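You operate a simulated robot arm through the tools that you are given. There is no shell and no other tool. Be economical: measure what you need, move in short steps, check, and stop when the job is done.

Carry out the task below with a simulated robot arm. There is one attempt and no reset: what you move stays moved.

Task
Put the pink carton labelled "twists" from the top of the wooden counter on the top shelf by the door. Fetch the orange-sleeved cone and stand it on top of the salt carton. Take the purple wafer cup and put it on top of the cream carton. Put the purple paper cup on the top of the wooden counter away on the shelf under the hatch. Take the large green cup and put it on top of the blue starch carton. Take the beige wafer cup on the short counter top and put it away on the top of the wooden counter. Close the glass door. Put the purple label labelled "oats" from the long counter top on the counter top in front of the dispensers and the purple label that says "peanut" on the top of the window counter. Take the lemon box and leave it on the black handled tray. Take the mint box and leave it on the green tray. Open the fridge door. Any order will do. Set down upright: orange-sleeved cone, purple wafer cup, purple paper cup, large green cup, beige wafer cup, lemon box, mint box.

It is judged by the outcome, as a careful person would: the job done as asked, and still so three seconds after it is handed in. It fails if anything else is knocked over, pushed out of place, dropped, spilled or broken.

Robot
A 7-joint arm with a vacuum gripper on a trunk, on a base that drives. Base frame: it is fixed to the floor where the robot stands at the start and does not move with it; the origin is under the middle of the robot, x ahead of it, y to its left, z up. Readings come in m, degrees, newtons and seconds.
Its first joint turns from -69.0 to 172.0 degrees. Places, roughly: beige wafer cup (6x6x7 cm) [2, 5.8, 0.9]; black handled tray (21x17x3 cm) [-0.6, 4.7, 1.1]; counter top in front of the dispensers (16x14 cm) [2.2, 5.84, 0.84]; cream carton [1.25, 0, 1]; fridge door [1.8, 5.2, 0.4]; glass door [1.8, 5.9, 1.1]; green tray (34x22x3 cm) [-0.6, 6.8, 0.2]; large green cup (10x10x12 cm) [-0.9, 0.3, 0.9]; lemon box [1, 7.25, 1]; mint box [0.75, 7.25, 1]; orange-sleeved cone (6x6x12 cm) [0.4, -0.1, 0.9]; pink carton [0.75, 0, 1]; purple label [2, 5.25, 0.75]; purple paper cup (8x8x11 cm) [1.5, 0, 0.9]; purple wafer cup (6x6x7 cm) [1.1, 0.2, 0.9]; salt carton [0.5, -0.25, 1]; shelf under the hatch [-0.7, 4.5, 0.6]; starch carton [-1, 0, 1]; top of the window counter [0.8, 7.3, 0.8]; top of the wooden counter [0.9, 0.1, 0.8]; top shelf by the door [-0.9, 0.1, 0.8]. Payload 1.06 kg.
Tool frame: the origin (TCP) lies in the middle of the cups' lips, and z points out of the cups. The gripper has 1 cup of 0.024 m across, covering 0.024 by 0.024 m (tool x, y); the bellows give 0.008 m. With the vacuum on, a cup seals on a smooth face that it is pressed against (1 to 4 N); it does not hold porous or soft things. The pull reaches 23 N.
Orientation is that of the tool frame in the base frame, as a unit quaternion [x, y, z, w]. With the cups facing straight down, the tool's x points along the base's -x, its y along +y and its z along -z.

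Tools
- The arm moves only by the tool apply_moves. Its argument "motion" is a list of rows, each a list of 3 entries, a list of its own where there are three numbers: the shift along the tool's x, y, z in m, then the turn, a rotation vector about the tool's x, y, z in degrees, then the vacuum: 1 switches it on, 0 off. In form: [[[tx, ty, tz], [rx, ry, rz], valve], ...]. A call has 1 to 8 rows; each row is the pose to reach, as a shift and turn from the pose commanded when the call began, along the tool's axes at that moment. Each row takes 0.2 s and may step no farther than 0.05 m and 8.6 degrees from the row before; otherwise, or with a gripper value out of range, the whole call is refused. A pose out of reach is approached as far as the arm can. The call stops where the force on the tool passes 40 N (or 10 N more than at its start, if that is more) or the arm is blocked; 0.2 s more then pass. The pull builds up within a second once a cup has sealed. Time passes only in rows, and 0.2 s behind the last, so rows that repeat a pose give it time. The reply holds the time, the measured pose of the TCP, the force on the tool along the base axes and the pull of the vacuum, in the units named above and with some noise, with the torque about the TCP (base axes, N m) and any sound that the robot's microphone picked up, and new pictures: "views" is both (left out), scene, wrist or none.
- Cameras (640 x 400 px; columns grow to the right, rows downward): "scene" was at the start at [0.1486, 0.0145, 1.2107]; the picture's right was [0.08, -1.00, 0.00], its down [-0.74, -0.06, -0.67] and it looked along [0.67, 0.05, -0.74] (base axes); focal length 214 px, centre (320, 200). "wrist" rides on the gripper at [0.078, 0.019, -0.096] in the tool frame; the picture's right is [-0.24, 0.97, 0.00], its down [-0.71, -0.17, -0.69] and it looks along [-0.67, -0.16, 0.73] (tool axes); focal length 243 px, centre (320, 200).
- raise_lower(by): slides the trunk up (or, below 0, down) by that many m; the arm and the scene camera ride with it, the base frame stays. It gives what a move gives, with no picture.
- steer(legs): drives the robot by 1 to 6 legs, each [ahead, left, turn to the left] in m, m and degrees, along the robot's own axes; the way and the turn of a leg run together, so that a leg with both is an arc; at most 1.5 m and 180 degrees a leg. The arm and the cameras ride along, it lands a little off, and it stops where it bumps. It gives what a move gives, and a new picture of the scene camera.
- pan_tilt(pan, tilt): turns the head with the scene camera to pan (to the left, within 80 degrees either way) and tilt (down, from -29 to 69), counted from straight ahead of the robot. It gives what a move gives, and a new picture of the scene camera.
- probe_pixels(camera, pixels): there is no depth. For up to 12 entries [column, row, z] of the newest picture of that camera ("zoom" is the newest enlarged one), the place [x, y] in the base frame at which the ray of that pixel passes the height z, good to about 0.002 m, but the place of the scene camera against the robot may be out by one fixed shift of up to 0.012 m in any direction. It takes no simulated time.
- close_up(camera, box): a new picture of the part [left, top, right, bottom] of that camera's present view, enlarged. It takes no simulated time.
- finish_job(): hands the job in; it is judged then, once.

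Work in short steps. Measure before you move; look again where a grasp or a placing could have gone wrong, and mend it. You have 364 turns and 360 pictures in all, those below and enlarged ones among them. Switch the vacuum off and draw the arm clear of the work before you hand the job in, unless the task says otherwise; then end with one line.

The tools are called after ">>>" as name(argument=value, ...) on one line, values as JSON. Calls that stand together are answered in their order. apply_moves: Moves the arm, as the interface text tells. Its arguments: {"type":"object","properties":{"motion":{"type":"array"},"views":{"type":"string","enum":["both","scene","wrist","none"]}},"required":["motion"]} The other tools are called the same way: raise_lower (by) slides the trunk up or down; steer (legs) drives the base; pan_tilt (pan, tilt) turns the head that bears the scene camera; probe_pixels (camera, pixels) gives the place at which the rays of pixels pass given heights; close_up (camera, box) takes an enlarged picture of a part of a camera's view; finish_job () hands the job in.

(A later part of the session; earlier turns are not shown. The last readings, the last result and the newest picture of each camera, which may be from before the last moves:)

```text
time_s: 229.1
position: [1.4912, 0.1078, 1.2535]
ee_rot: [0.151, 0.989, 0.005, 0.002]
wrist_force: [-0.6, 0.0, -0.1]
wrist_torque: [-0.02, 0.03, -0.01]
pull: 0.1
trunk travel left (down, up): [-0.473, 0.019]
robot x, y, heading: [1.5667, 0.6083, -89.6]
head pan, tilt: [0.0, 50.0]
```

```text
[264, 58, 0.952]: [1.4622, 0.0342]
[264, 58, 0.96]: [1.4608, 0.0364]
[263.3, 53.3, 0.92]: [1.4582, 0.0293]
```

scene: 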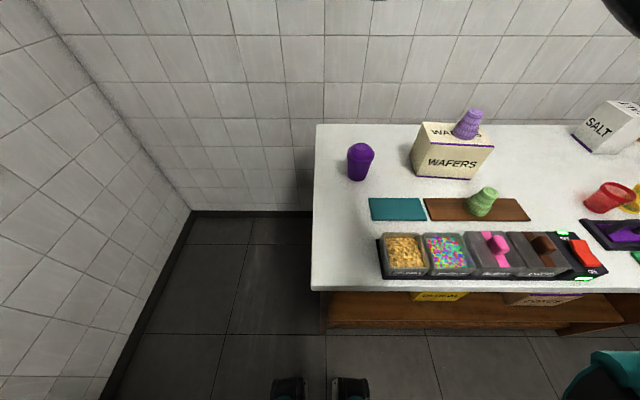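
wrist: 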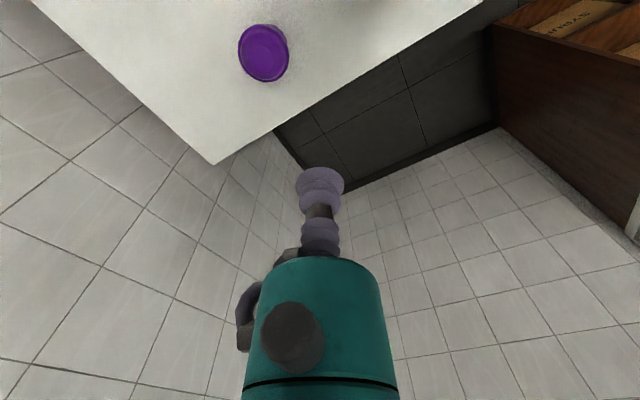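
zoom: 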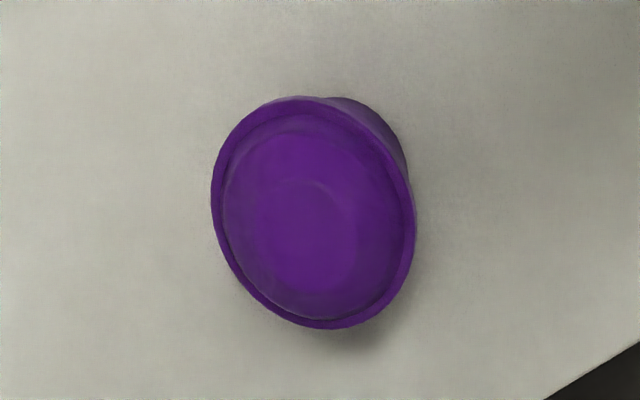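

I extend the arm 5 cm and move the base 2.5 cm ahead / 3.2 cm right, then lower for a near look.

>>> apply_moves(motion=[[[-0.0075, -0.024, 0.01], [0, 0, 0], 0], [[-0.015, -0.048, 0.02], [0, 0, 0], 0]], views="none")

>>> steer(legs=[[0.025, -0.032, 0]])

>>> raise_lower(by=-0.2)

>>> apply_moves(motion=[[[0, 0, 0], [0, 0, 0], 0]])

```text
time_s: 229.7
position: [1.494, 0.0541, 1.2304]
ee_rot: [0.149, 0.989, 0.005, 0.001]
wrist_force: [-0.2, -0.1, 0.7]
wrist_torque: [0.01, 0.01, 0.01]
pull: 0.0
trunk travel left (down, up): [-0.473, 0.019]
robot x, y, heading: [1.5663, 0.6075, -89.5]
head pan, tilt: [0.0, 50.0]
```

```text
time_s: 230.7
position: [1.4622, 0.0294, 1.2323]
ee_rot: [0.15, 0.989, 0.005, 0.002]
wrist_force: [0.3, -0.9, -0.5]
wrist_torque: [0.01, -0.02, -0.01]
pull: 0.0
trunk travel left (down, up): [-0.473, 0.019]
robot x, y, heading: [1.5398, 0.5818, -89.5]
head pan, tilt: [0.0, 50.0]
```

scene: 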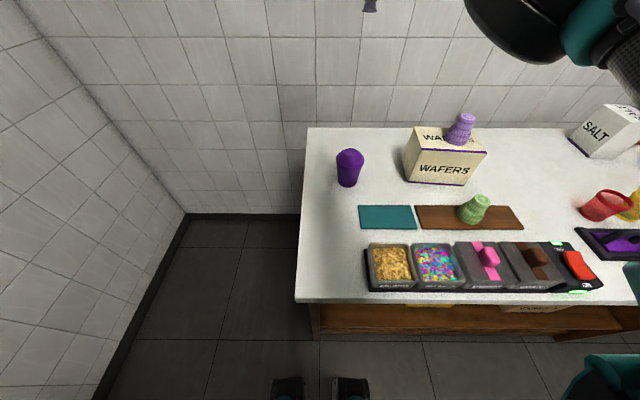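

```text
time_s: 232.8
position: [1.462, 0.0304, 1.0327]
ee_rot: [0.15, 0.989, 0.004, 0.002]
wrist_force: [0.0, 0.0, -0.1]
wrist_torque: [-0.01, 0.0, 0.03]
pull: 0.0
trunk travel left (down, up): [-0.273, 0.219]
robot x, y, heading: [1.5384, 0.5813, -89.4]
head pan, tilt: [0.0, 50.0]
```

```text
time_s: 233.2
position: [1.4617, 0.029, 1.0324]
ee_rot: [0.149, 0.989, 0.005, 0.001]
wrist_force: [1.2, 0.2, -0.2]
wrist_torque: [0.02, 0.02, -0.04]
pull: 0.0
trunk travel left (down, up): [-0.273, 0.219]
robot x, y, heading: [1.5371, 0.584, -89.4]
head pan, tilt: [0.0, 50.0]
```

scene: 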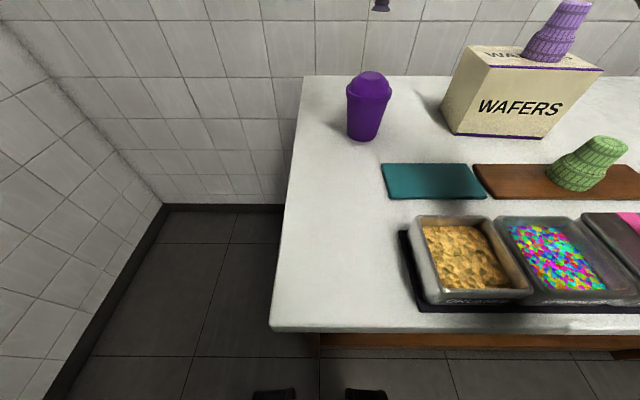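
wrist: 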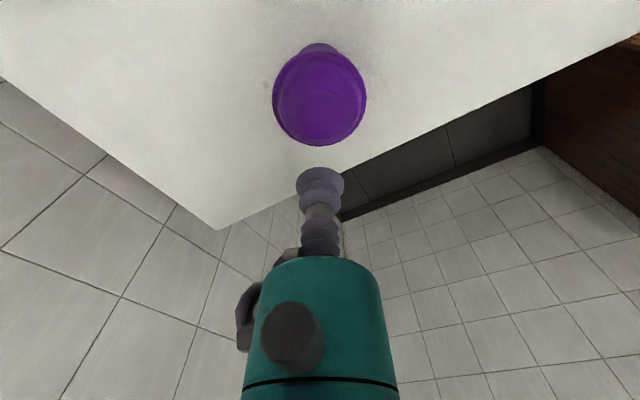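

Flat disc centre appears near (325,112). I zoom and probe.

>>> close_up(camera="wrist", box=[250, 30, 390, 150])

>>> probe_pixels(camera="wrist", pixels=[[325, 112, 0.952], [325, 108, 0.952], [320, 97, 0.93], [273, 95, 0.93], [367, 95, 0.93]])

```text
3.33 times, centred on (320, 90) of wrist
```

zoom: 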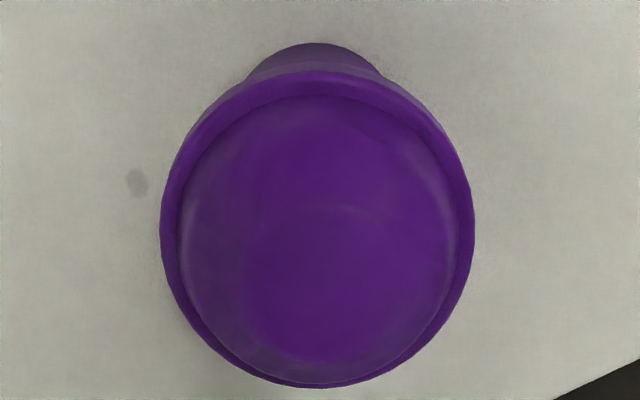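

```text
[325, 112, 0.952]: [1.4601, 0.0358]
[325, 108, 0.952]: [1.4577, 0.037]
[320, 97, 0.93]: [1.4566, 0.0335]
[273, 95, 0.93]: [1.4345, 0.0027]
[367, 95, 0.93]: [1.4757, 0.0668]
```

Offset is 5 mm in y. I correct while descending: trunk -0.055, then small steps with vacuum.

>>> raise_lower(by=-0.055)

>>> apply_moves(motion=[[[0.0015, 0.005, 0.008], [0, 0, 0], 1], [[0.0015, 0.005, 0.014], [0, 0, 0], 1], [[0.0015, 0.005, 0.019], [0, 0, 0], 1], [[0.0015, 0.005, 0.022], [0, 0, 0], 1], [[0.0015, 0.005, 0.025], [0, 0, 0], 1]], views="wrist")

```text
time_s: 234.2
position: [1.4621, 0.0299, 0.9772]
ee_rot: [0.149, 0.989, 0.005, 0.002]
wrist_force: [0.4, -0.1, -0.1]
wrist_torque: [-0.01, 0.02, 0.01]
pull: 0.1
trunk travel left (down, up): [-0.218, 0.274]
robot x, y, heading: [1.5372, 0.5834, -89.4]
head pan, tilt: [0.0, 50.0]
```

```text
time_s: 235.4
position: [1.4621, 0.0352, 0.9543]
ee_rot: [0.149, 0.989, 0.003, 0.003]
wrist_force: [1.7, -0.2, 16.8]
wrist_torque: [-0.1, 0.04, 0.05]
pull: 22.8
trunk travel left (down, up): [-0.218, 0.274]
robot x, y, heading: [1.5386, 0.5878, -89.6]
head pan, tilt: [0.0, 50.0]
```

wrist: 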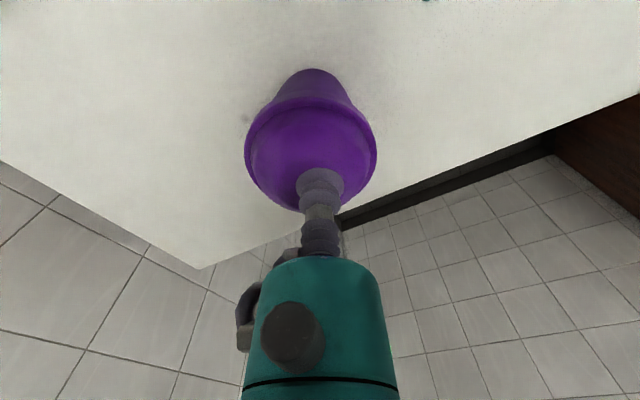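

Sealed on the lid's flat top. I lift and back into the aisle.

>>> raise_lower(by=0.2)

>>> steer(legs=[[-0.5, 0, 0]])

```text
time_s: 237.6
position: [1.4624, 0.0345, 1.1517]
ee_rot: [0.15, 0.989, 0.006, 0.002]
wrist_force: [0.0, 0.1, -2.6]
wrist_torque: [0.01, -0.02, 0.01]
pull: 22.1
trunk travel left (down, up): [-0.418, 0.074]
robot x, y, heading: [1.539, 0.5846, -89.6]
head pan, tilt: [0.0, 50.0]
```

```text
time_s: 240.5
position: [1.4642, 0.5329, 1.1539]
ee_rot: [0.142, 0.99, 0.005, 0.001]
wrist_force: [-0.3, -0.1, -2.2]
wrist_torque: [0.02, -0.04, -0.02]
pull: 22.9
trunk travel left (down, up): [-0.418, 0.074]
robot x, y, heading: [1.5298, 1.0849, -88.6]
head pan, tilt: [0.0, 50.0]
```

scene: 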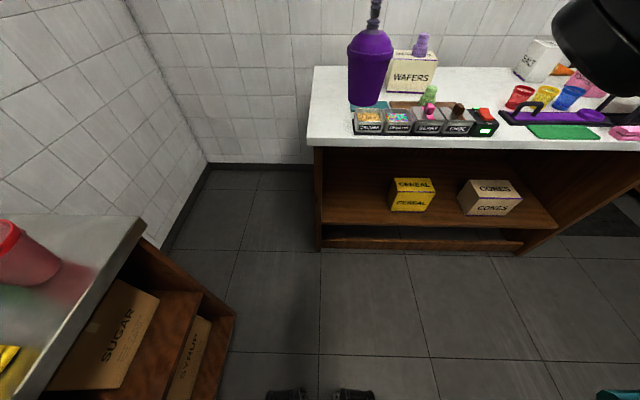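

Held. I shift right (−x) into the aisle centre and turn around toward +y.

>>> steer(legs=[[0, -1.1, 0], [0, 0, 178.6]])

>>> pan_tilt(pan=20, tilt=20)

>>> apply_moves(motion=[[[0, 0, 0], [0, 0, 0], 1]], views="scene")

```text
time_s: 257.9
position: [0.485, 1.6046, 1.1509]
ee_rot: [0.99, -0.139, -0.001, 0.005]
wrist_force: [0.5, -0.5, -2.6]
wrist_torque: [0.01, 0.0, -0.02]
pull: 22.5
trunk travel left (down, up): [-0.418, 0.074]
robot x, y, heading: [0.4237, 1.054, 91.4]
head pan, tilt: [0.0, 50.0]
```

scene: 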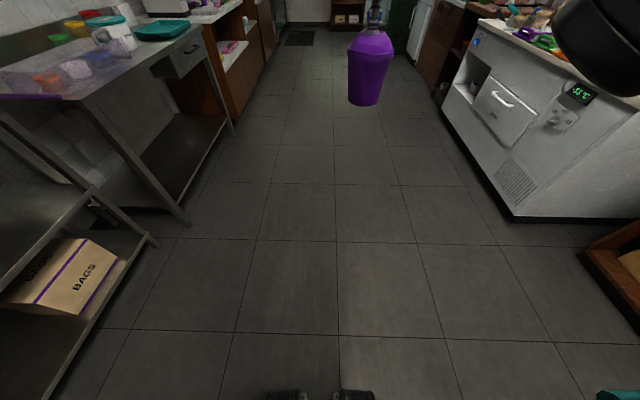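

```text
time_s: 258.8
position: [0.4854, 1.606, 1.1522]
ee_rot: [0.99, -0.14, -0.001, 0.005]
wrist_force: [0.0, 0.0, -2.4]
wrist_torque: [-0.02, 0.02, 0.04]
pull: 22.8
trunk travel left (down, up): [-0.418, 0.074]
robot x, y, heading: [0.42, 1.0546, 91.7]
head pan, tilt: [20.0, 20.0]
```

scene: 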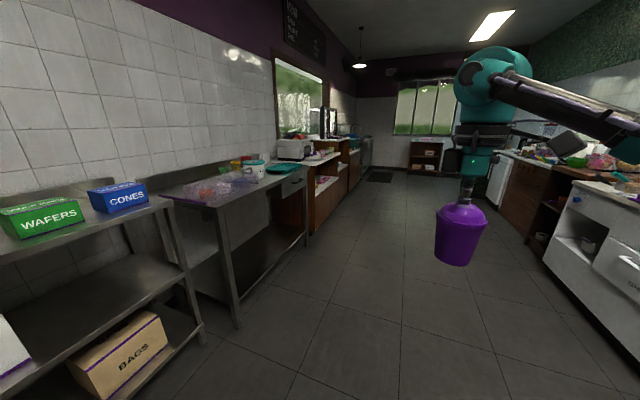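

```text
time_s: 259.2
position: [0.4849, 1.6056, 1.1516]
ee_rot: [0.99, -0.14, -0.003, 0.005]
wrist_force: [0.4, -0.5, -3.1]
wrist_torque: [0.01, -0.02, -0.02]
pull: 22.9
trunk travel left (down, up): [-0.418, 0.074]
robot x, y, heading: [0.4216, 1.0531, 91.3]
head pan, tilt: [20.0, 20.0]
```

scene: 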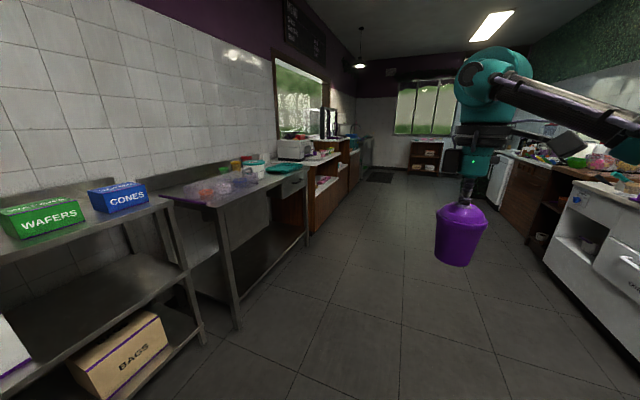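

The aisle is clear ahead; I drive 2.6 m toward the hatch area.

>>> steer(legs=[[1.3, 0, -1.3], [1.3, 0, 0]])

>>> pan_tilt(pan=60, tilt=25)

>>> apply_moves(motion=[[[0, 0, 0], [0, 0, 0], 1]], views="scene")

```text
time_s: 272.2
position: [0.5197, 4.2818, 1.1525]
ee_rot: [0.988, -0.156, -0.001, 0.006]
wrist_force: [0.0, 0.1, -1.9]
wrist_torque: [-0.04, 0.04, 0.02]
pull: 23.4
trunk travel left (down, up): [-0.418, 0.074]
robot x, y, heading: [0.4354, 3.7337, 89.7]
head pan, tilt: [20.0, 20.0]
```

scene: 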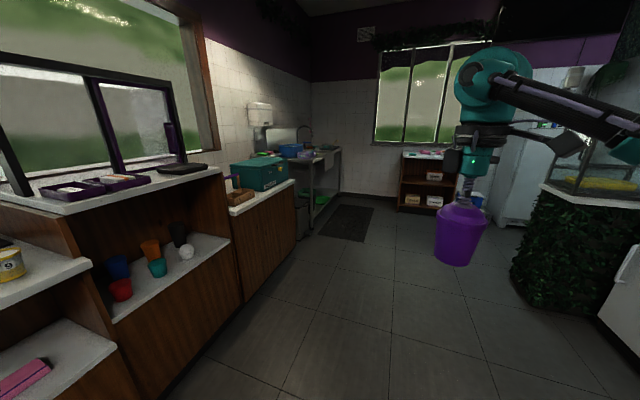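

```text
time_s: 273.3
position: [0.5194, 4.2815, 1.1524]
ee_rot: [0.988, -0.156, -0.001, 0.006]
wrist_force: [0.7, 0.6, -3.3]
wrist_torque: [-0.02, 0.04, 0.0]
pull: 22.3
trunk travel left (down, up): [-0.418, 0.074]
robot x, y, heading: [0.4365, 3.7358, 89.8]
head pan, tilt: [60.0, 25.0]
```

scene: 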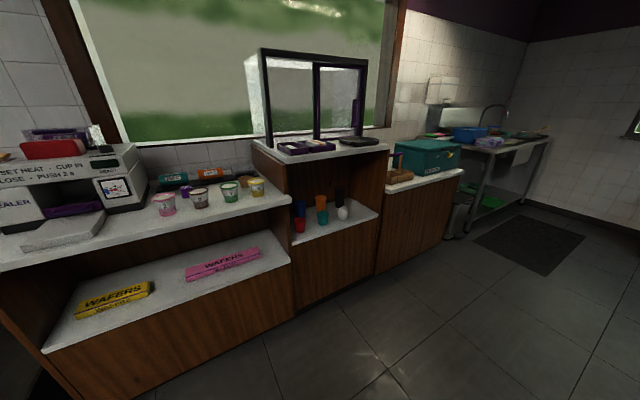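

```text
time_s: 273.7
position: [0.521, 4.2812, 1.1515]
ee_rot: [0.988, -0.156, -0.002, 0.005]
wrist_force: [0.0, 0.8, -2.1]
wrist_torque: [-0.01, 0.0, -0.01]
pull: 22.5
trunk travel left (down, up): [-0.418, 0.074]
robot x, y, heading: [0.4385, 3.7328, 89.5]
head pan, tilt: [60.0, 25.0]
```

scene: 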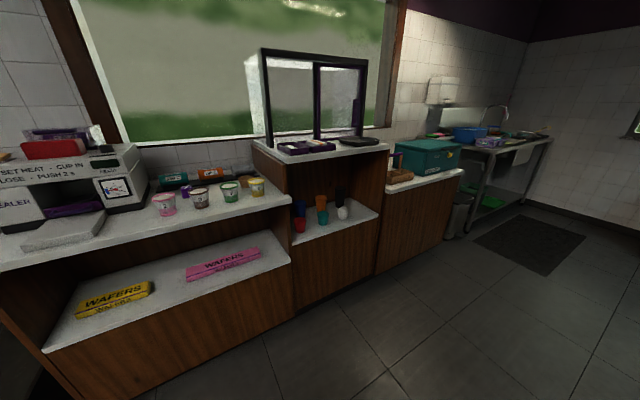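

I zoom on the hatch shelf.

>>> close_up(camera="scene", box=[240, 120, 400, 260])

>>> probe_pixels(camera="scene", pixels=[[294, 245, 0.6], [379, 214, 0.6], [253, 145, 1.05], [285, 165, 1.05], [388, 150, 1.05], [300, 230, 0.6], [322, 225, 0.6], [343, 217, 0.6]])

```text
2.86 times, centred on (320, 190) of scene
```

zoom: 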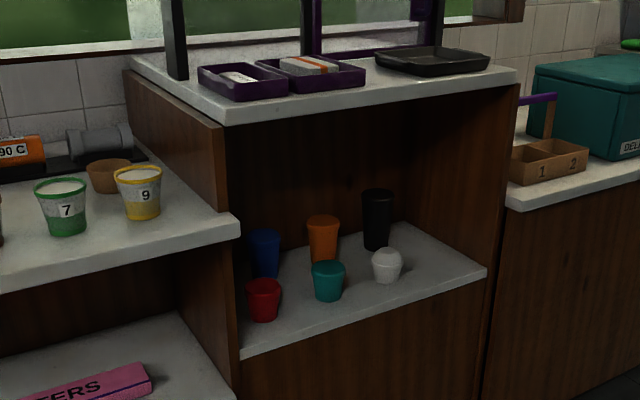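

```text
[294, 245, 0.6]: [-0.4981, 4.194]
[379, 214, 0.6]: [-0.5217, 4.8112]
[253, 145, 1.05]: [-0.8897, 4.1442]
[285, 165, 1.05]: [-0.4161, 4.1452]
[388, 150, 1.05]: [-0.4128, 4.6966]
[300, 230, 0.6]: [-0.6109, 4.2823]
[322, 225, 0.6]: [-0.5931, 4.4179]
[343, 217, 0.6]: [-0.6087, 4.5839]
```

I turn to face the hatch (heading 180°) and move along to y≈4.6, keeping distance, to measure the shelf opening.

>>> steer(legs=[[0, 0, 90], [0, -0.88, 0]])

>>> pan_tilt(pan=0, tilt=35)

>>> apply_moves(motion=[[[0, 0, 0], [0, 0, 0], 1]], views="scene")

```text
time_s: 285.8
position: [-0.1043, 4.7248, 1.1537]
ee_rot: [0.811, 0.585, 0.003, 0.005]
wrist_force: [1.1, -0.1, -1.9]
wrist_torque: [-0.02, -0.02, 0.01]
pull: 22.6
trunk travel left (down, up): [-0.418, 0.074]
robot x, y, heading: [0.4421, 4.6426, 179.1]
head pan, tilt: [60.0, 25.0]
```

scene: 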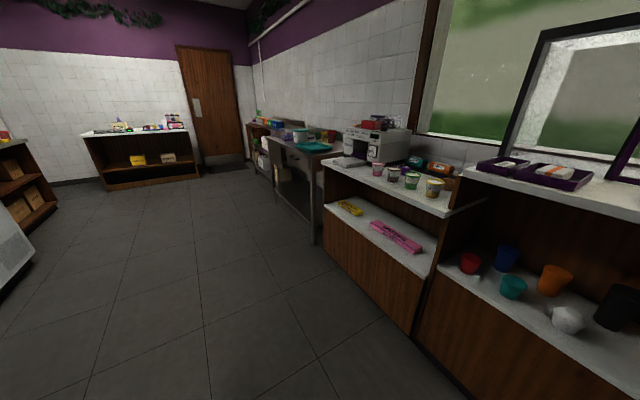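

```text
time_s: 287.1
position: [-0.1047, 4.7251, 1.152]
ee_rot: [0.811, 0.585, 0.003, 0.004]
wrist_force: [0.1, -0.4, -2.1]
wrist_torque: [-0.04, -0.04, 0.0]
pull: 22.7
trunk travel left (down, up): [-0.418, 0.074]
robot x, y, heading: [0.4434, 4.6381, 179.1]
head pan, tilt: [0.0, 35.0]
```

scene: 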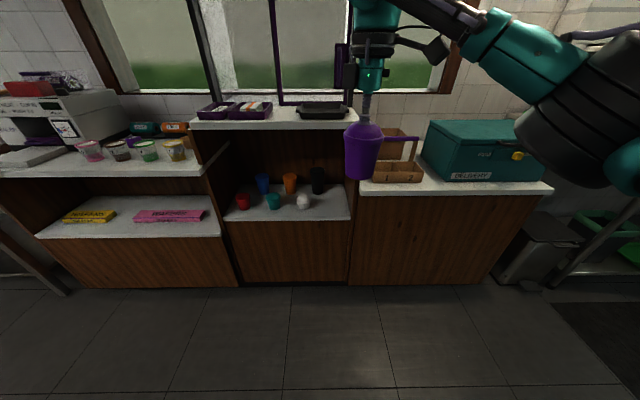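

```text
time_s: 287.5
position: [-0.1053, 4.7252, 1.1524]
ee_rot: [0.812, 0.584, 0.001, 0.005]
wrist_force: [1.2, 0.0, -3.0]
wrist_torque: [-0.01, 0.03, -0.03]
pull: 22.4
trunk travel left (down, up): [-0.418, 0.074]
robot x, y, heading: [0.4432, 4.6407, 179.3]
head pan, tilt: [0.0, 35.0]
```

scene: 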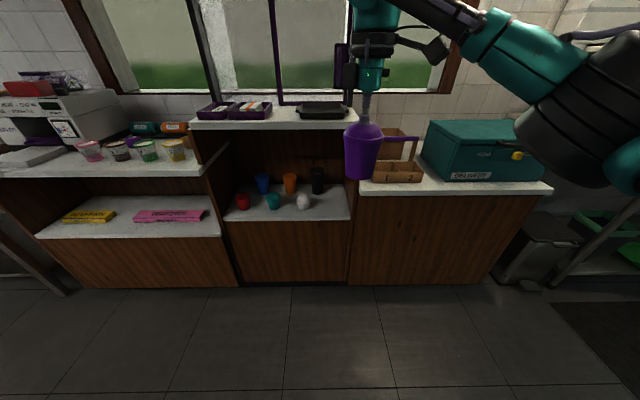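

I measure the opening: shelf front edge (row 220), top board edge (rows 120–130).

>>> close_up(camera="scene", box=[180, 90, 380, 240])

>>> probe_pixels(camera="scene", pixels=[[223, 221, 0.6], [350, 219, 0.6], [192, 122, 1.05], [355, 122, 1.05], [192, 130, 1.0], [355, 130, 1.0], [303, 210, 0.6], [273, 209, 0.6], [243, 209, 0.6], [317, 193, 0.6], [350, 190, 0.6], [322, 118, 1.05]])

```text
2.67 times, centred on (280, 165) of scene
```

zoom: 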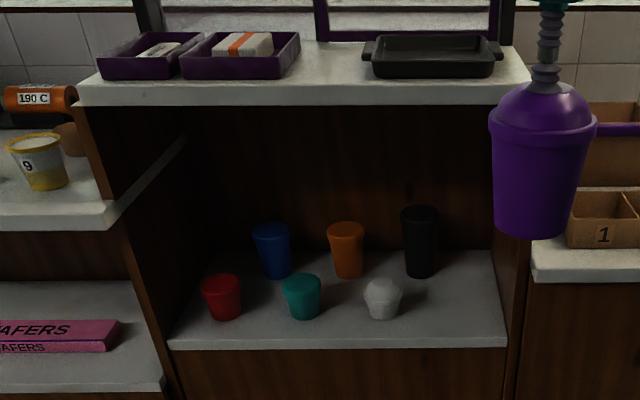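

```text
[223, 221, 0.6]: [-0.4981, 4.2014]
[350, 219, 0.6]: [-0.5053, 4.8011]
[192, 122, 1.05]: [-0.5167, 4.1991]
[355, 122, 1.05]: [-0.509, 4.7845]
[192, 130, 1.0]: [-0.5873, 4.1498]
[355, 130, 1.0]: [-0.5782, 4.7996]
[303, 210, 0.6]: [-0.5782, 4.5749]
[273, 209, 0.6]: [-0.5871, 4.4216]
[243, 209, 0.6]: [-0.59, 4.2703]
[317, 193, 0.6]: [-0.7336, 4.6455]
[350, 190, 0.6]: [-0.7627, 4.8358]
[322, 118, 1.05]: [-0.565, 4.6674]
```

The opening: shelf z 0.60, underside of the top ≈1.01, free place right of the white cup at about (-0.58,4.71). I check how tall the hand/wrist is above the TCP by looking higher.

>>> pan_tilt(pan=0, tilt=5)

>>> apply_moves(motion=[[[0, 0, 0], [0, 0, 0], 1]], views="scene")

```text
time_s: 288.5
position: [-0.1051, 4.7259, 1.1525]
ee_rot: [0.811, 0.584, 0.002, 0.005]
wrist_force: [0.5, 0.5, -2.4]
wrist_torque: [0.0, -0.01, -0.01]
pull: 23.0
trunk travel left (down, up): [-0.418, 0.074]
robot x, y, heading: [0.4432, 4.6386, 179.2]
head pan, tilt: [0.0, 5.0]
```

scene: 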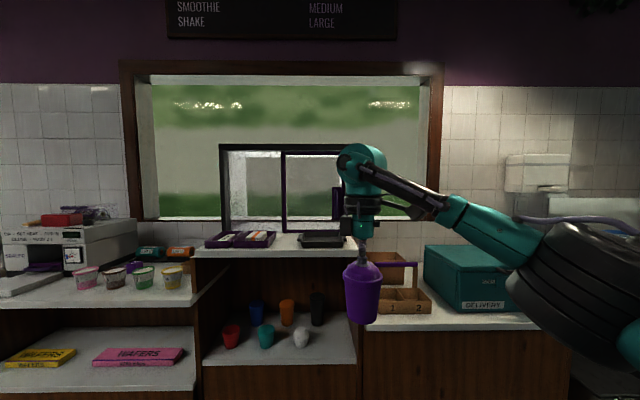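

```text
time_s: 288.9
position: [-0.1048, 4.7258, 1.1514]
ee_rot: [0.811, 0.585, 0.003, 0.005]
wrist_force: [0.8, -0.5, -1.9]
wrist_torque: [-0.04, 0.0, 0.01]
pull: 21.9
trunk travel left (down, up): [-0.418, 0.074]
robot x, y, heading: [0.4448, 4.635, 179.0]
head pan, tilt: [0.0, 5.0]
```

scene: 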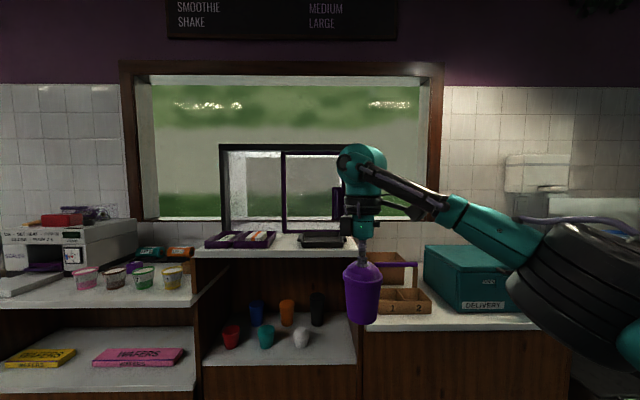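

The wrist tops out only ~21 cm above the TCP, so a vertical tool fits under the top (0.71+0.21 < 1.01). To keep the forearm off the side panel I turn 30° right first, then stage in front of the free spot.

>>> steer(legs=[[0, 0, -29], [0.171, 0.424, 0]])

>>> pan_tilt(pan=10, tilt=30)

>>> apply_moves(motion=[[[0, 0, 0], [0, 0, 0], 1]], views="both")

```text
time_s: 294.4
position: [-0.345, 4.6984, 1.1533]
ee_rot: [0.929, 0.37, 0.001, 0.006]
wrist_force: [0.0, 1.4, -2.3]
wrist_torque: [-0.01, -0.03, 0.03]
pull: 22.9
trunk travel left (down, up): [-0.418, 0.074]
robot x, y, heading: [0.0969, 4.3572, 151.3]
head pan, tilt: [0.0, 5.0]
```

scene: 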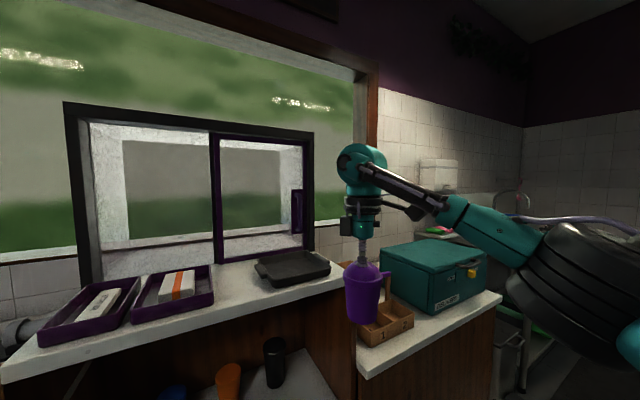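

```text
time_s: 295.3
position: [-0.3446, 4.6979, 1.1518]
ee_rot: [0.929, 0.37, 0.002, 0.005]
wrist_force: [-0.5, 0.2, -2.5]
wrist_torque: [-0.03, 0.01, -0.02]
pull: 23.0
trunk travel left (down, up): [-0.418, 0.074]
robot x, y, heading: [0.0949, 4.3647, 151.0]
head pan, tilt: [10.0, 30.0]
```

scene: 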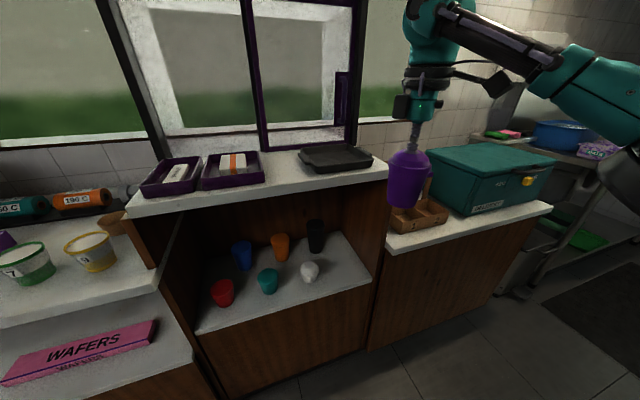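

```text
time_s: 295.7
position: [-0.345, 4.6976, 1.1529]
ee_rot: [0.929, 0.37, 0.0, 0.005]
wrist_force: [1.4, -0.2, -2.4]
wrist_torque: [-0.05, -0.04, -0.01]
pull: 22.8
trunk travel left (down, up): [-0.418, 0.074]
robot x, y, heading: [0.093, 4.3632, 150.9]
head pan, tilt: [10.0, 30.0]
```

scene: 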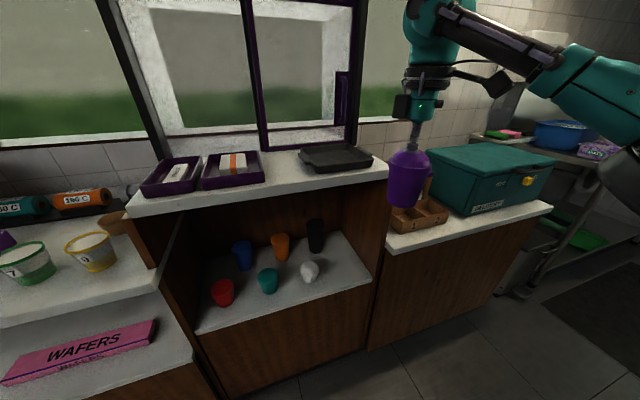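
wrist: 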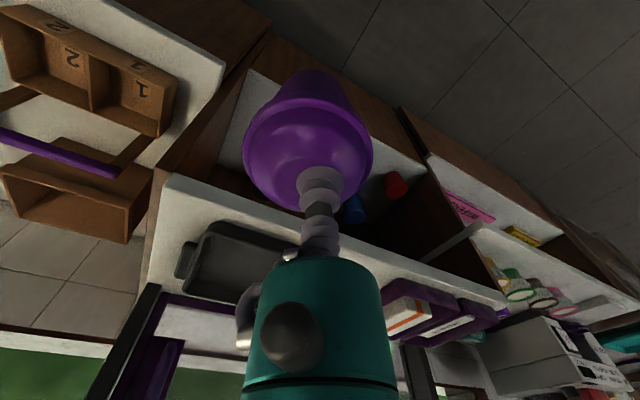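

The staging looks good. I check the right-hand counter's front edge, then lower the trunk 0.3.

>>> probe_pixels(camera="scene", pixels=[[388, 253, 0.9], [550, 212, 0.9], [372, 281, 0.6], [388, 182, 1.04], [310, 278, 0.6], [268, 290, 0.6]])

>>> raise_lower(by=-0.3)

>>> apply_moves(motion=[[[0, 0, 0], [0, 0, 0], 1]], views="scene")

```text
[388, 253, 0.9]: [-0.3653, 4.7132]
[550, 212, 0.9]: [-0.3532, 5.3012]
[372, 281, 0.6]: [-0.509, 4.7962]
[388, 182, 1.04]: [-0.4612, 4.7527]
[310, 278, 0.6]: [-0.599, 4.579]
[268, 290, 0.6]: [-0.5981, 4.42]
```

```text
time_s: 298.7
position: [-0.344, 4.698, 0.8527]
ee_rot: [0.929, 0.37, 0.001, 0.005]
wrist_force: [0.3, 0.4, -2.4]
wrist_torque: [0.0, -0.03, -0.02]
pull: 22.8
trunk travel left (down, up): [-0.118, 0.374]
robot x, y, heading: [0.098, 4.3633, 151.2]
head pan, tilt: [10.0, 30.0]
```

```text
time_s: 299.1
position: [-0.3455, 4.6987, 0.8531]
ee_rot: [0.929, 0.37, 0.001, 0.006]
wrist_force: [0.0, -0.6, -3.2]
wrist_torque: [0.0, -0.01, 0.02]
pull: 22.1
trunk travel left (down, up): [-0.118, 0.374]
robot x, y, heading: [0.095, 4.3601, 151.1]
head pan, tilt: [10.0, 30.0]
```

scene: 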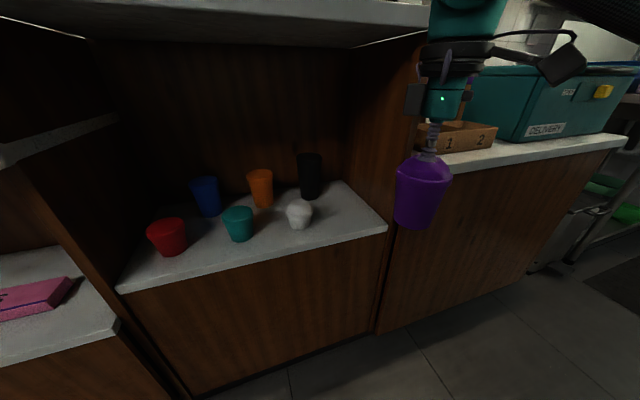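

Clear. I lower 0.10 more (cup bottom ≈0.64) and then slide in along -x.

>>> raise_lower(by=-0.105)

>>> apply_moves(motion=[[[0, 0, 0], [0, 0, 0], 1]], views="scene")

```text
time_s: 300.5
position: [-0.3454, 4.6976, 0.7472]
ee_rot: [0.929, 0.37, 0.001, 0.006]
wrist_force: [0.3, -0.1, -2.5]
wrist_torque: [0.02, 0.04, -0.01]
pull: 22.6
trunk travel left (down, up): [-0.013, 0.479]
robot x, y, heading: [0.0943, 4.3586, 151.1]
head pan, tilt: [10.0, 30.0]
```

```text
time_s: 300.9
position: [-0.3455, 4.698, 0.7473]
ee_rot: [0.929, 0.37, 0.001, 0.005]
wrist_force: [-0.5, 0.3, -1.5]
wrist_torque: [0.0, -0.03, -0.01]
pull: 22.8
trunk travel left (down, up): [-0.013, 0.479]
robot x, y, heading: [0.0956, 4.3619, 151.2]
head pan, tilt: [10.0, 30.0]
```

scene: 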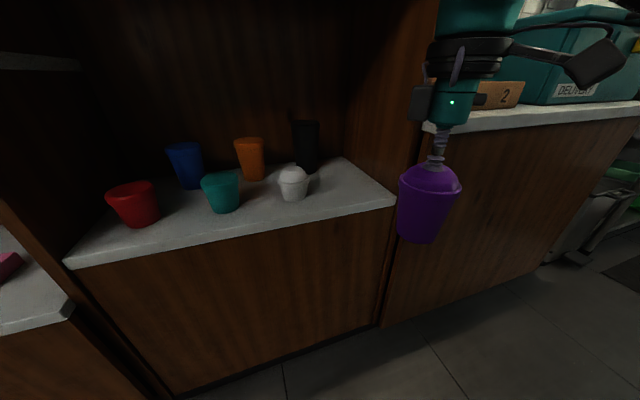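

I slide in halfway (-0.12 m in x) and check.

>>> steer(legs=[[0.105, 0.062, 0]])

```text
time_s: 302.1
position: [-0.4615, 4.6958, 0.7471]
ee_rot: [0.93, 0.368, 0.0, 0.005]
wrist_force: [0.4, -0.1, -2.1]
wrist_torque: [0.0, 0.0, 0.03]
pull: 23.1
trunk travel left (down, up): [-0.013, 0.479]
robot x, y, heading: [-0.021, 4.3595, 150.9]
head pan, tilt: [10.0, 30.0]
```

scene: 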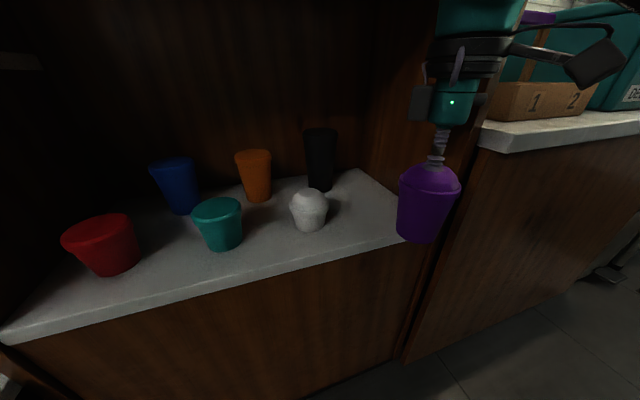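

I check the clearance of the black paddle: probe the right counter's corner and the wooden box.

>>> probe_pixels(camera="scene", pixels=[[480, 140, 0.84], [515, 155, 0.84], [490, 120, 0.84], [480, 140, 0.8], [515, 155, 0.8], [397, 240, 0.6], [310, 228, 0.6]])

>>> apply_moves(motion=[[[0, 0, 0], [0, 0, 0], 1]], views="wrist")

```text
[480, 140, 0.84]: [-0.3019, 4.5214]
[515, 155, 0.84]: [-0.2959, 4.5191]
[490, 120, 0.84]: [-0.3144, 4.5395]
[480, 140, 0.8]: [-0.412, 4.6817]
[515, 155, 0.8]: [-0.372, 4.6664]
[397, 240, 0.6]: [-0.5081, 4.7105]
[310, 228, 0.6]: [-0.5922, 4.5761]
```

```text
time_s: 302.5
position: [-0.4622, 4.6955, 0.7469]
ee_rot: [0.93, 0.366, 0.002, 0.005]
wrist_force: [-0.6, -0.7, -3.2]
wrist_torque: [-0.05, 0.01, 0.02]
pull: 22.9
trunk travel left (down, up): [-0.013, 0.479]
robot x, y, heading: [-0.0235, 4.361, 150.8]
head pan, tilt: [10.0, 30.0]
```

wrist: 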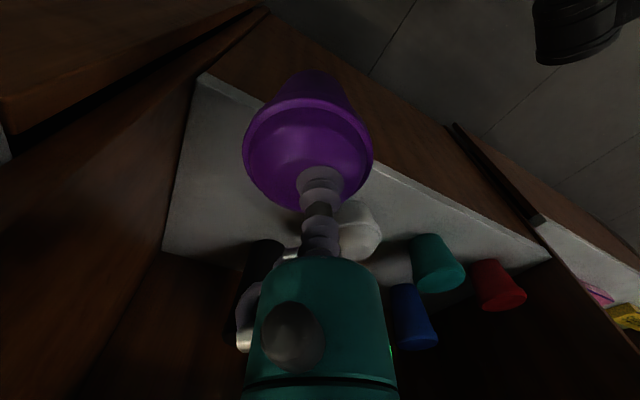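

The wrist camera stays inside the bay (y≈4.74). I slide in the remaining 0.108 m.

>>> steer(legs=[[0.0886, 0.063, 0]])

>>> apply_moves(motion=[[[0, 0, 0], [0, 0, 0], 1]], views="wrist")

```text
time_s: 303.8
position: [-0.5707, 4.6845, 0.7477]
ee_rot: [0.93, 0.366, 0.001, 0.006]
wrist_force: [0.8, 0.1, -2.9]
wrist_torque: [0.03, -0.02, -0.02]
pull: 22.7
trunk travel left (down, up): [-0.013, 0.479]
robot x, y, heading: [-0.1297, 4.3446, 150.7]
head pan, tilt: [10.0, 30.0]
```

scene: 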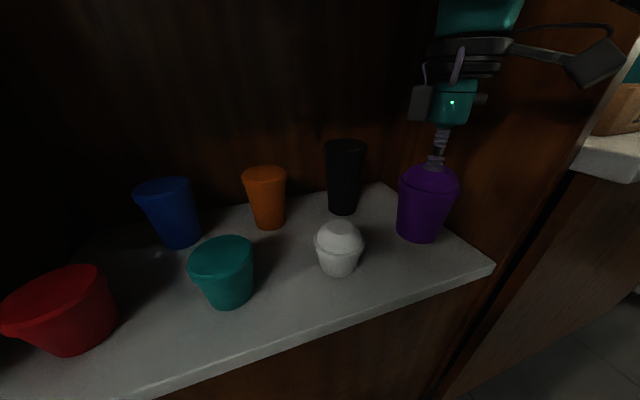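

```text
time_s: 304.1
position: [-0.5704, 4.6839, 0.747]
ee_rot: [0.93, 0.368, 0.001, 0.004]
wrist_force: [-0.4, 0.2, -2.8]
wrist_torque: [-0.01, 0.01, -0.04]
pull: 23.0
trunk travel left (down, up): [-0.013, 0.479]
robot x, y, heading: [-0.1316, 4.3451, 150.7]
head pan, tilt: [10.0, 30.0]
```

wrist: 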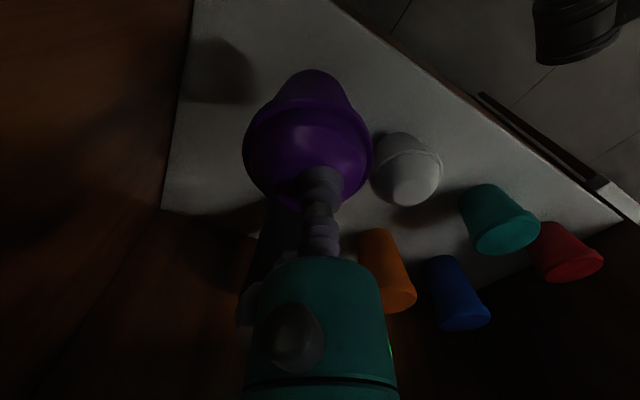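

The cup is above the free spot. I lower with the arm in small steps until contact.

>>> apply_moves(motion=[[[0, 0, 0.01], [0, 0, 0], 1], [[0, 0, 0.018], [0, 0, 0], 1], [[0, 0, 0.024], [0, 0, 0], 1], [[0, 0, 0.028], [0, 0, 0], 1]], views="none")

```text
time_s: 305.1
position: [-0.5715, 4.6847, 0.7182]
ee_rot: [0.93, 0.367, 0.001, 0.005]
wrist_force: [-0.6, 0.4, -2.4]
wrist_torque: [-0.01, 0.02, 0.03]
pull: 22.6
trunk travel left (down, up): [-0.013, 0.479]
robot x, y, heading: [-0.1294, 4.3457, 151.0]
head pan, tilt: [10.0, 30.0]
```

>>> apply_moves(motion=[[[0, 0, 0.004], [0, 0, 0], 1], [[0, 0, 0.008], [0, 0, 0], 1], [[0, 0, 0.008], [0, 0, 0], 1]], views="scene")

```text
time_s: 305.9
position: [-0.5697, 4.6836, 0.7119]
ee_rot: [0.93, 0.368, 0.001, 0.006]
wrist_force: [0.0, 0.1, -2.1]
wrist_torque: [-0.01, 0.01, -0.03]
pull: 23.2
trunk travel left (down, up): [-0.013, 0.479]
robot x, y, heading: [-0.1307, 4.3489, 150.7]
head pan, tilt: [10.0, 30.0]
```

scene: 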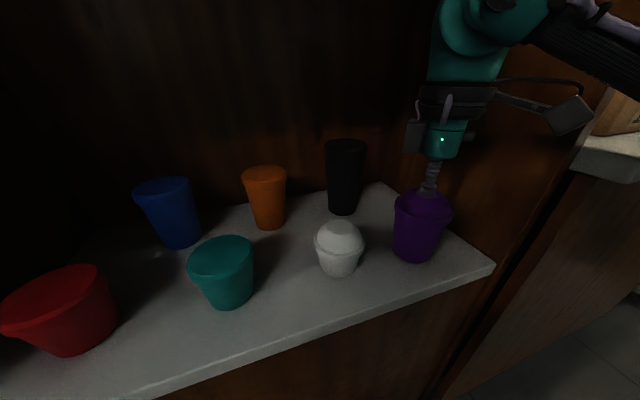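

Not yet in contact (force still −2 N = its weight). Continuing down in 4 mm steps.

>>> apply_moves(motion=[[[0, 0, 0.004], [0, 0, 0], 1], [[0, 0, 0.008], [0, 0, 0], 1], [[0, 0, 0.008], [0, 0, 0], 1]], views="none")

```text
time_s: 306.8
position: [-0.5702, 4.6833, 0.7053]
ee_rot: [0.93, 0.368, 0.0, 0.003]
wrist_force: [3.2, -3.2, 16.5]
wrist_torque: [0.01, 0.03, 0.01]
pull: 22.8
trunk travel left (down, up): [-0.013, 0.479]
robot x, y, heading: [-0.1299, 4.3472, 150.7]
head pan, tilt: [10.0, 30.0]
```

Landed (16 N). I ease off, release, and lift 3 cm.

>>> apply_moves(motion=[[[0, 0, -0.002], [0, 0, 0], 0], [[0, 0, -0.002], [0, 0, 0], 0], [[0, 0, -0.004], [0, 0, 0], 0], [[0, 0, -0.015], [0, 0, 0], 0], [[0, 0, -0.035], [0, 0, 0], 0]], views="both")

```text
time_s: 307.9
position: [-0.5717, 4.6832, 0.7366]
ee_rot: [0.93, 0.368, 0.001, 0.007]
wrist_force: [-0.1, -0.6, 0.2]
wrist_torque: [0.0, 0.03, 0.01]
pull: 0.1
trunk travel left (down, up): [-0.013, 0.479]
robot x, y, heading: [-0.1271, 4.3475, 150.6]
head pan, tilt: [10.0, 30.0]
```

scene: 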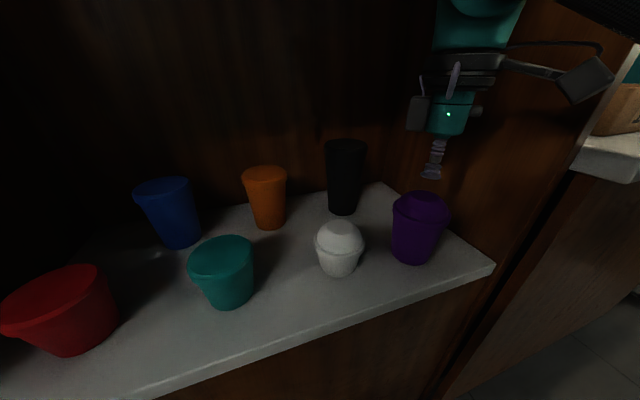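
wrist: 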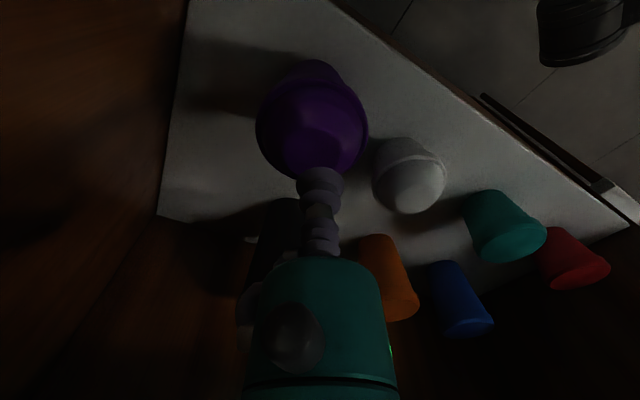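

The cup stands upright. I back straight out (+x 0.3).

>>> steer(legs=[[-0.262, -0.146, 0]])

>>> raise_lower(by=0.4)

>>> apply_moves(motion=[[[0, 0, 0], [0, 0, 0], 0]], views="scene")

```text
time_s: 310.0
position: [-0.2669, 4.6805, 0.7366]
ee_rot: [0.93, 0.367, 0.001, 0.005]
wrist_force: [-0.5, -0.7, 0.0]
wrist_torque: [0.0, 0.03, -0.02]
pull: 0.1
trunk travel left (down, up): [-0.013, 0.479]
robot x, y, heading: [0.1713, 4.3411, 151.0]
head pan, tilt: [10.0, 30.0]
```

scene: 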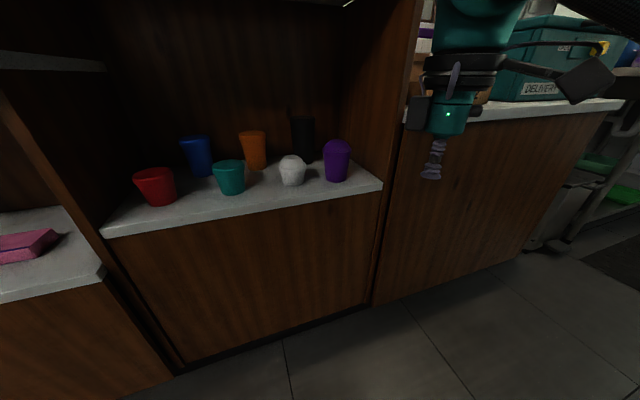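

```text
time_s: 313.9
position: [-0.267, 4.6806, 1.1347]
ee_rot: [0.931, 0.366, 0.001, 0.005]
wrist_force: [0.4, 0.7, -0.6]
wrist_torque: [-0.01, -0.01, 0.01]
pull: 0.0
trunk travel left (down, up): [-0.413, 0.079]
robot x, y, heading: [0.1739, 4.3446, 150.5]
head pan, tilt: [10.0, 30.0]
```

```text
time_s: 314.2
position: [-0.2657, 4.6814, 1.1366]
ee_rot: [0.93, 0.367, 0.001, 0.005]
wrist_force: [-0.7, 0.5, 0.0]
wrist_torque: [0.01, 0.0, 0.0]
pull: 0.0
trunk travel left (down, up): [-0.413, 0.079]
robot x, y, heading: [0.1752, 4.3433, 150.7]
head pan, tilt: [10.0, 30.0]
```

scene: 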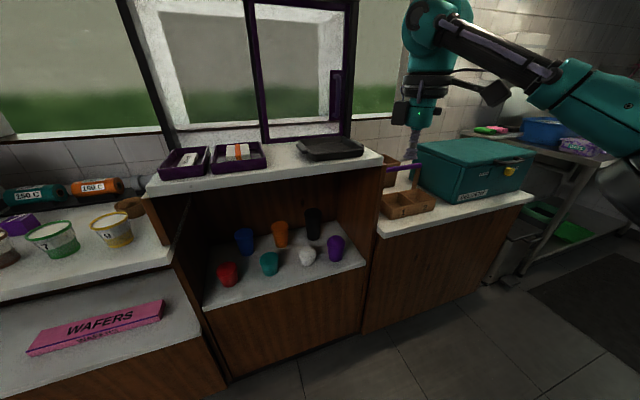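

Paper cup done. Now I turn toward the window counter (+y) to look at lemon, mint and the green tray.

>>> steer(legs=[[-0.2, -0.1, -60]])

>>> pan_tilt(pan=0, tilt=15)

>>> apply_moves(motion=[[[0, 0, 0], [0, 0, 0], 0]], views="scene")

```text
time_s: 317.3
position: [0.4213, 4.7781, 1.1367]
ee_rot: [0.99, -0.143, -0.001, 0.005]
wrist_force: [-0.3, -0.1, 0.2]
wrist_torque: [0.0, -0.02, -0.01]
pull: 0.1
trunk travel left (down, up): [-0.413, 0.079]
robot x, y, heading: [0.3514, 4.2302, 91.1]
head pan, tilt: [10.0, 30.0]
```

scene: 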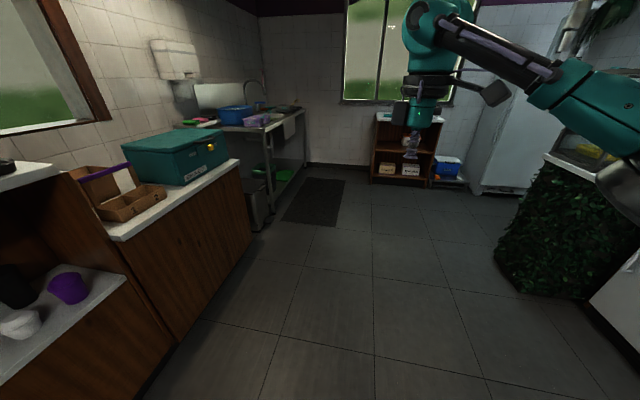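

```text
time_s: 318.1
position: [0.4207, 4.7781, 1.1358]
ee_rot: [0.99, -0.143, -0.002, 0.006]
wrist_force: [0.1, -0.5, -0.3]
wrist_torque: [-0.01, 0.01, -0.07]
pull: 0.1
trunk travel left (down, up): [-0.413, 0.079]
robot x, y, heading: [0.3552, 4.2264, 91.1]
head pan, tilt: [0.0, 15.0]
```

scene: 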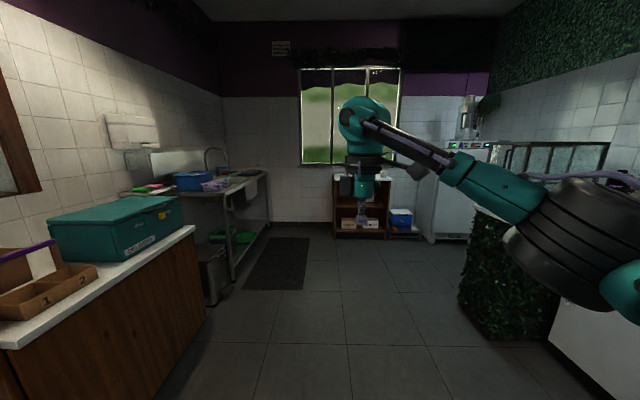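

```text
time_s: 318.4
position: [0.4212, 4.7791, 1.1352]
ee_rot: [0.99, -0.143, -0.001, 0.006]
wrist_force: [0.1, -0.2, 0.1]
wrist_torque: [-0.01, 0.02, 0.06]
pull: 0.1
trunk travel left (down, up): [-0.413, 0.079]
robot x, y, heading: [0.3545, 4.2312, 91.2]
head pan, tilt: [0.0, 15.0]
```

scene: 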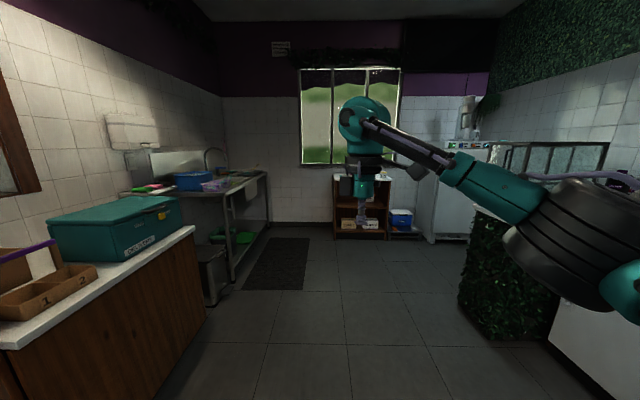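

Path is clear. I drive 1.9 m ahead, shifting right toward x≈0.75.

>>> steer(legs=[[1.0, -0.2, -1.2], [0.9, -0.2, 0]])

>>> pan_tilt(pan=0, tilt=35)

>>> apply_moves(motion=[[[0, 0, 0], [0, 0, 0], 0]], views="scene")

```text
time_s: 328.3
position: [0.7723, 6.7287, 1.1354]
ee_rot: [0.99, -0.138, -0.002, 0.006]
wrist_force: [0.0, -0.1, 0.3]
wrist_torque: [-0.02, -0.01, -0.01]
pull: 0.0
trunk travel left (down, up): [-0.413, 0.079]
robot x, y, heading: [0.7072, 6.178, 91.7]
head pan, tilt: [0.0, 15.0]
```

scene: 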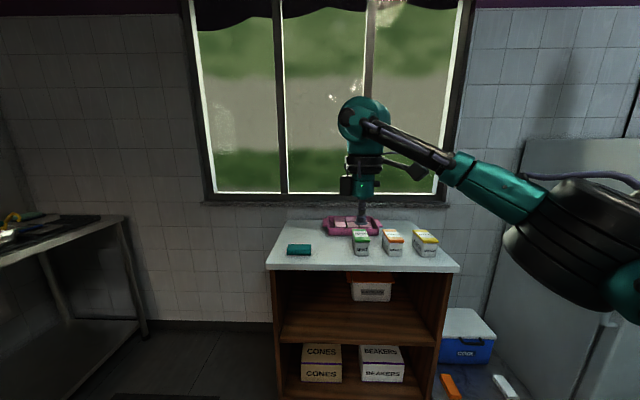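

```text
time_s: 329.2
position: [0.7736, 6.7272, 1.1365]
ee_rot: [0.99, -0.138, -0.002, 0.005]
wrist_force: [0.2, 0.4, 0.3]
wrist_torque: [0.01, 0.0, 0.0]
pull: 0.1
trunk travel left (down, up): [-0.413, 0.079]
robot x, y, heading: [0.7121, 6.1745, 91.8]
head pan, tilt: [0.0, 35.0]
```

scene: 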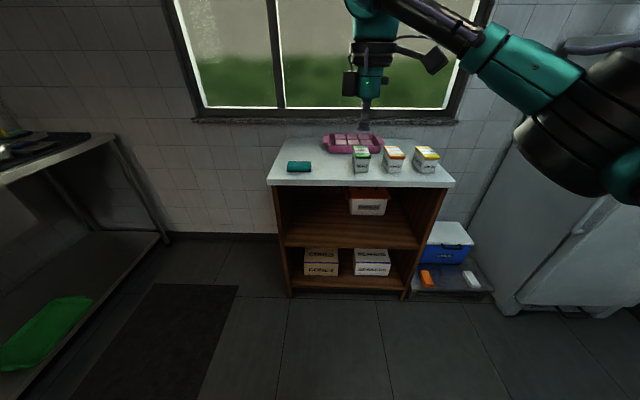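

```text
time_s: 329.6
position: [0.7733, 6.728, 1.1364]
ee_rot: [0.99, -0.139, -0.001, 0.005]
wrist_force: [-0.3, -0.4, -0.3]
wrist_torque: [0.01, 0.01, -0.04]
pull: 0.0
trunk travel left (down, up): [-0.413, 0.079]
robot x, y, heading: [0.7144, 6.174, 91.6]
head pan, tilt: [0.0, 35.0]
```

scene: 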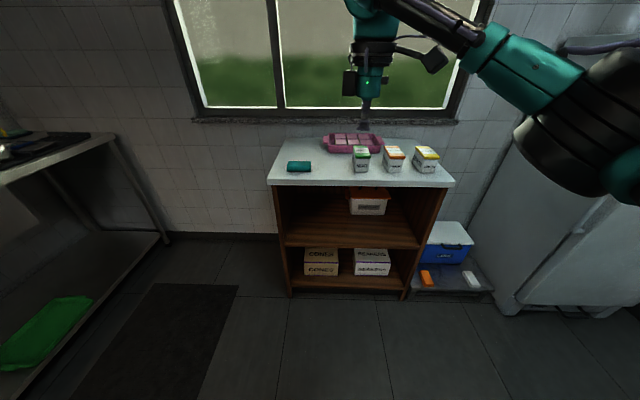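

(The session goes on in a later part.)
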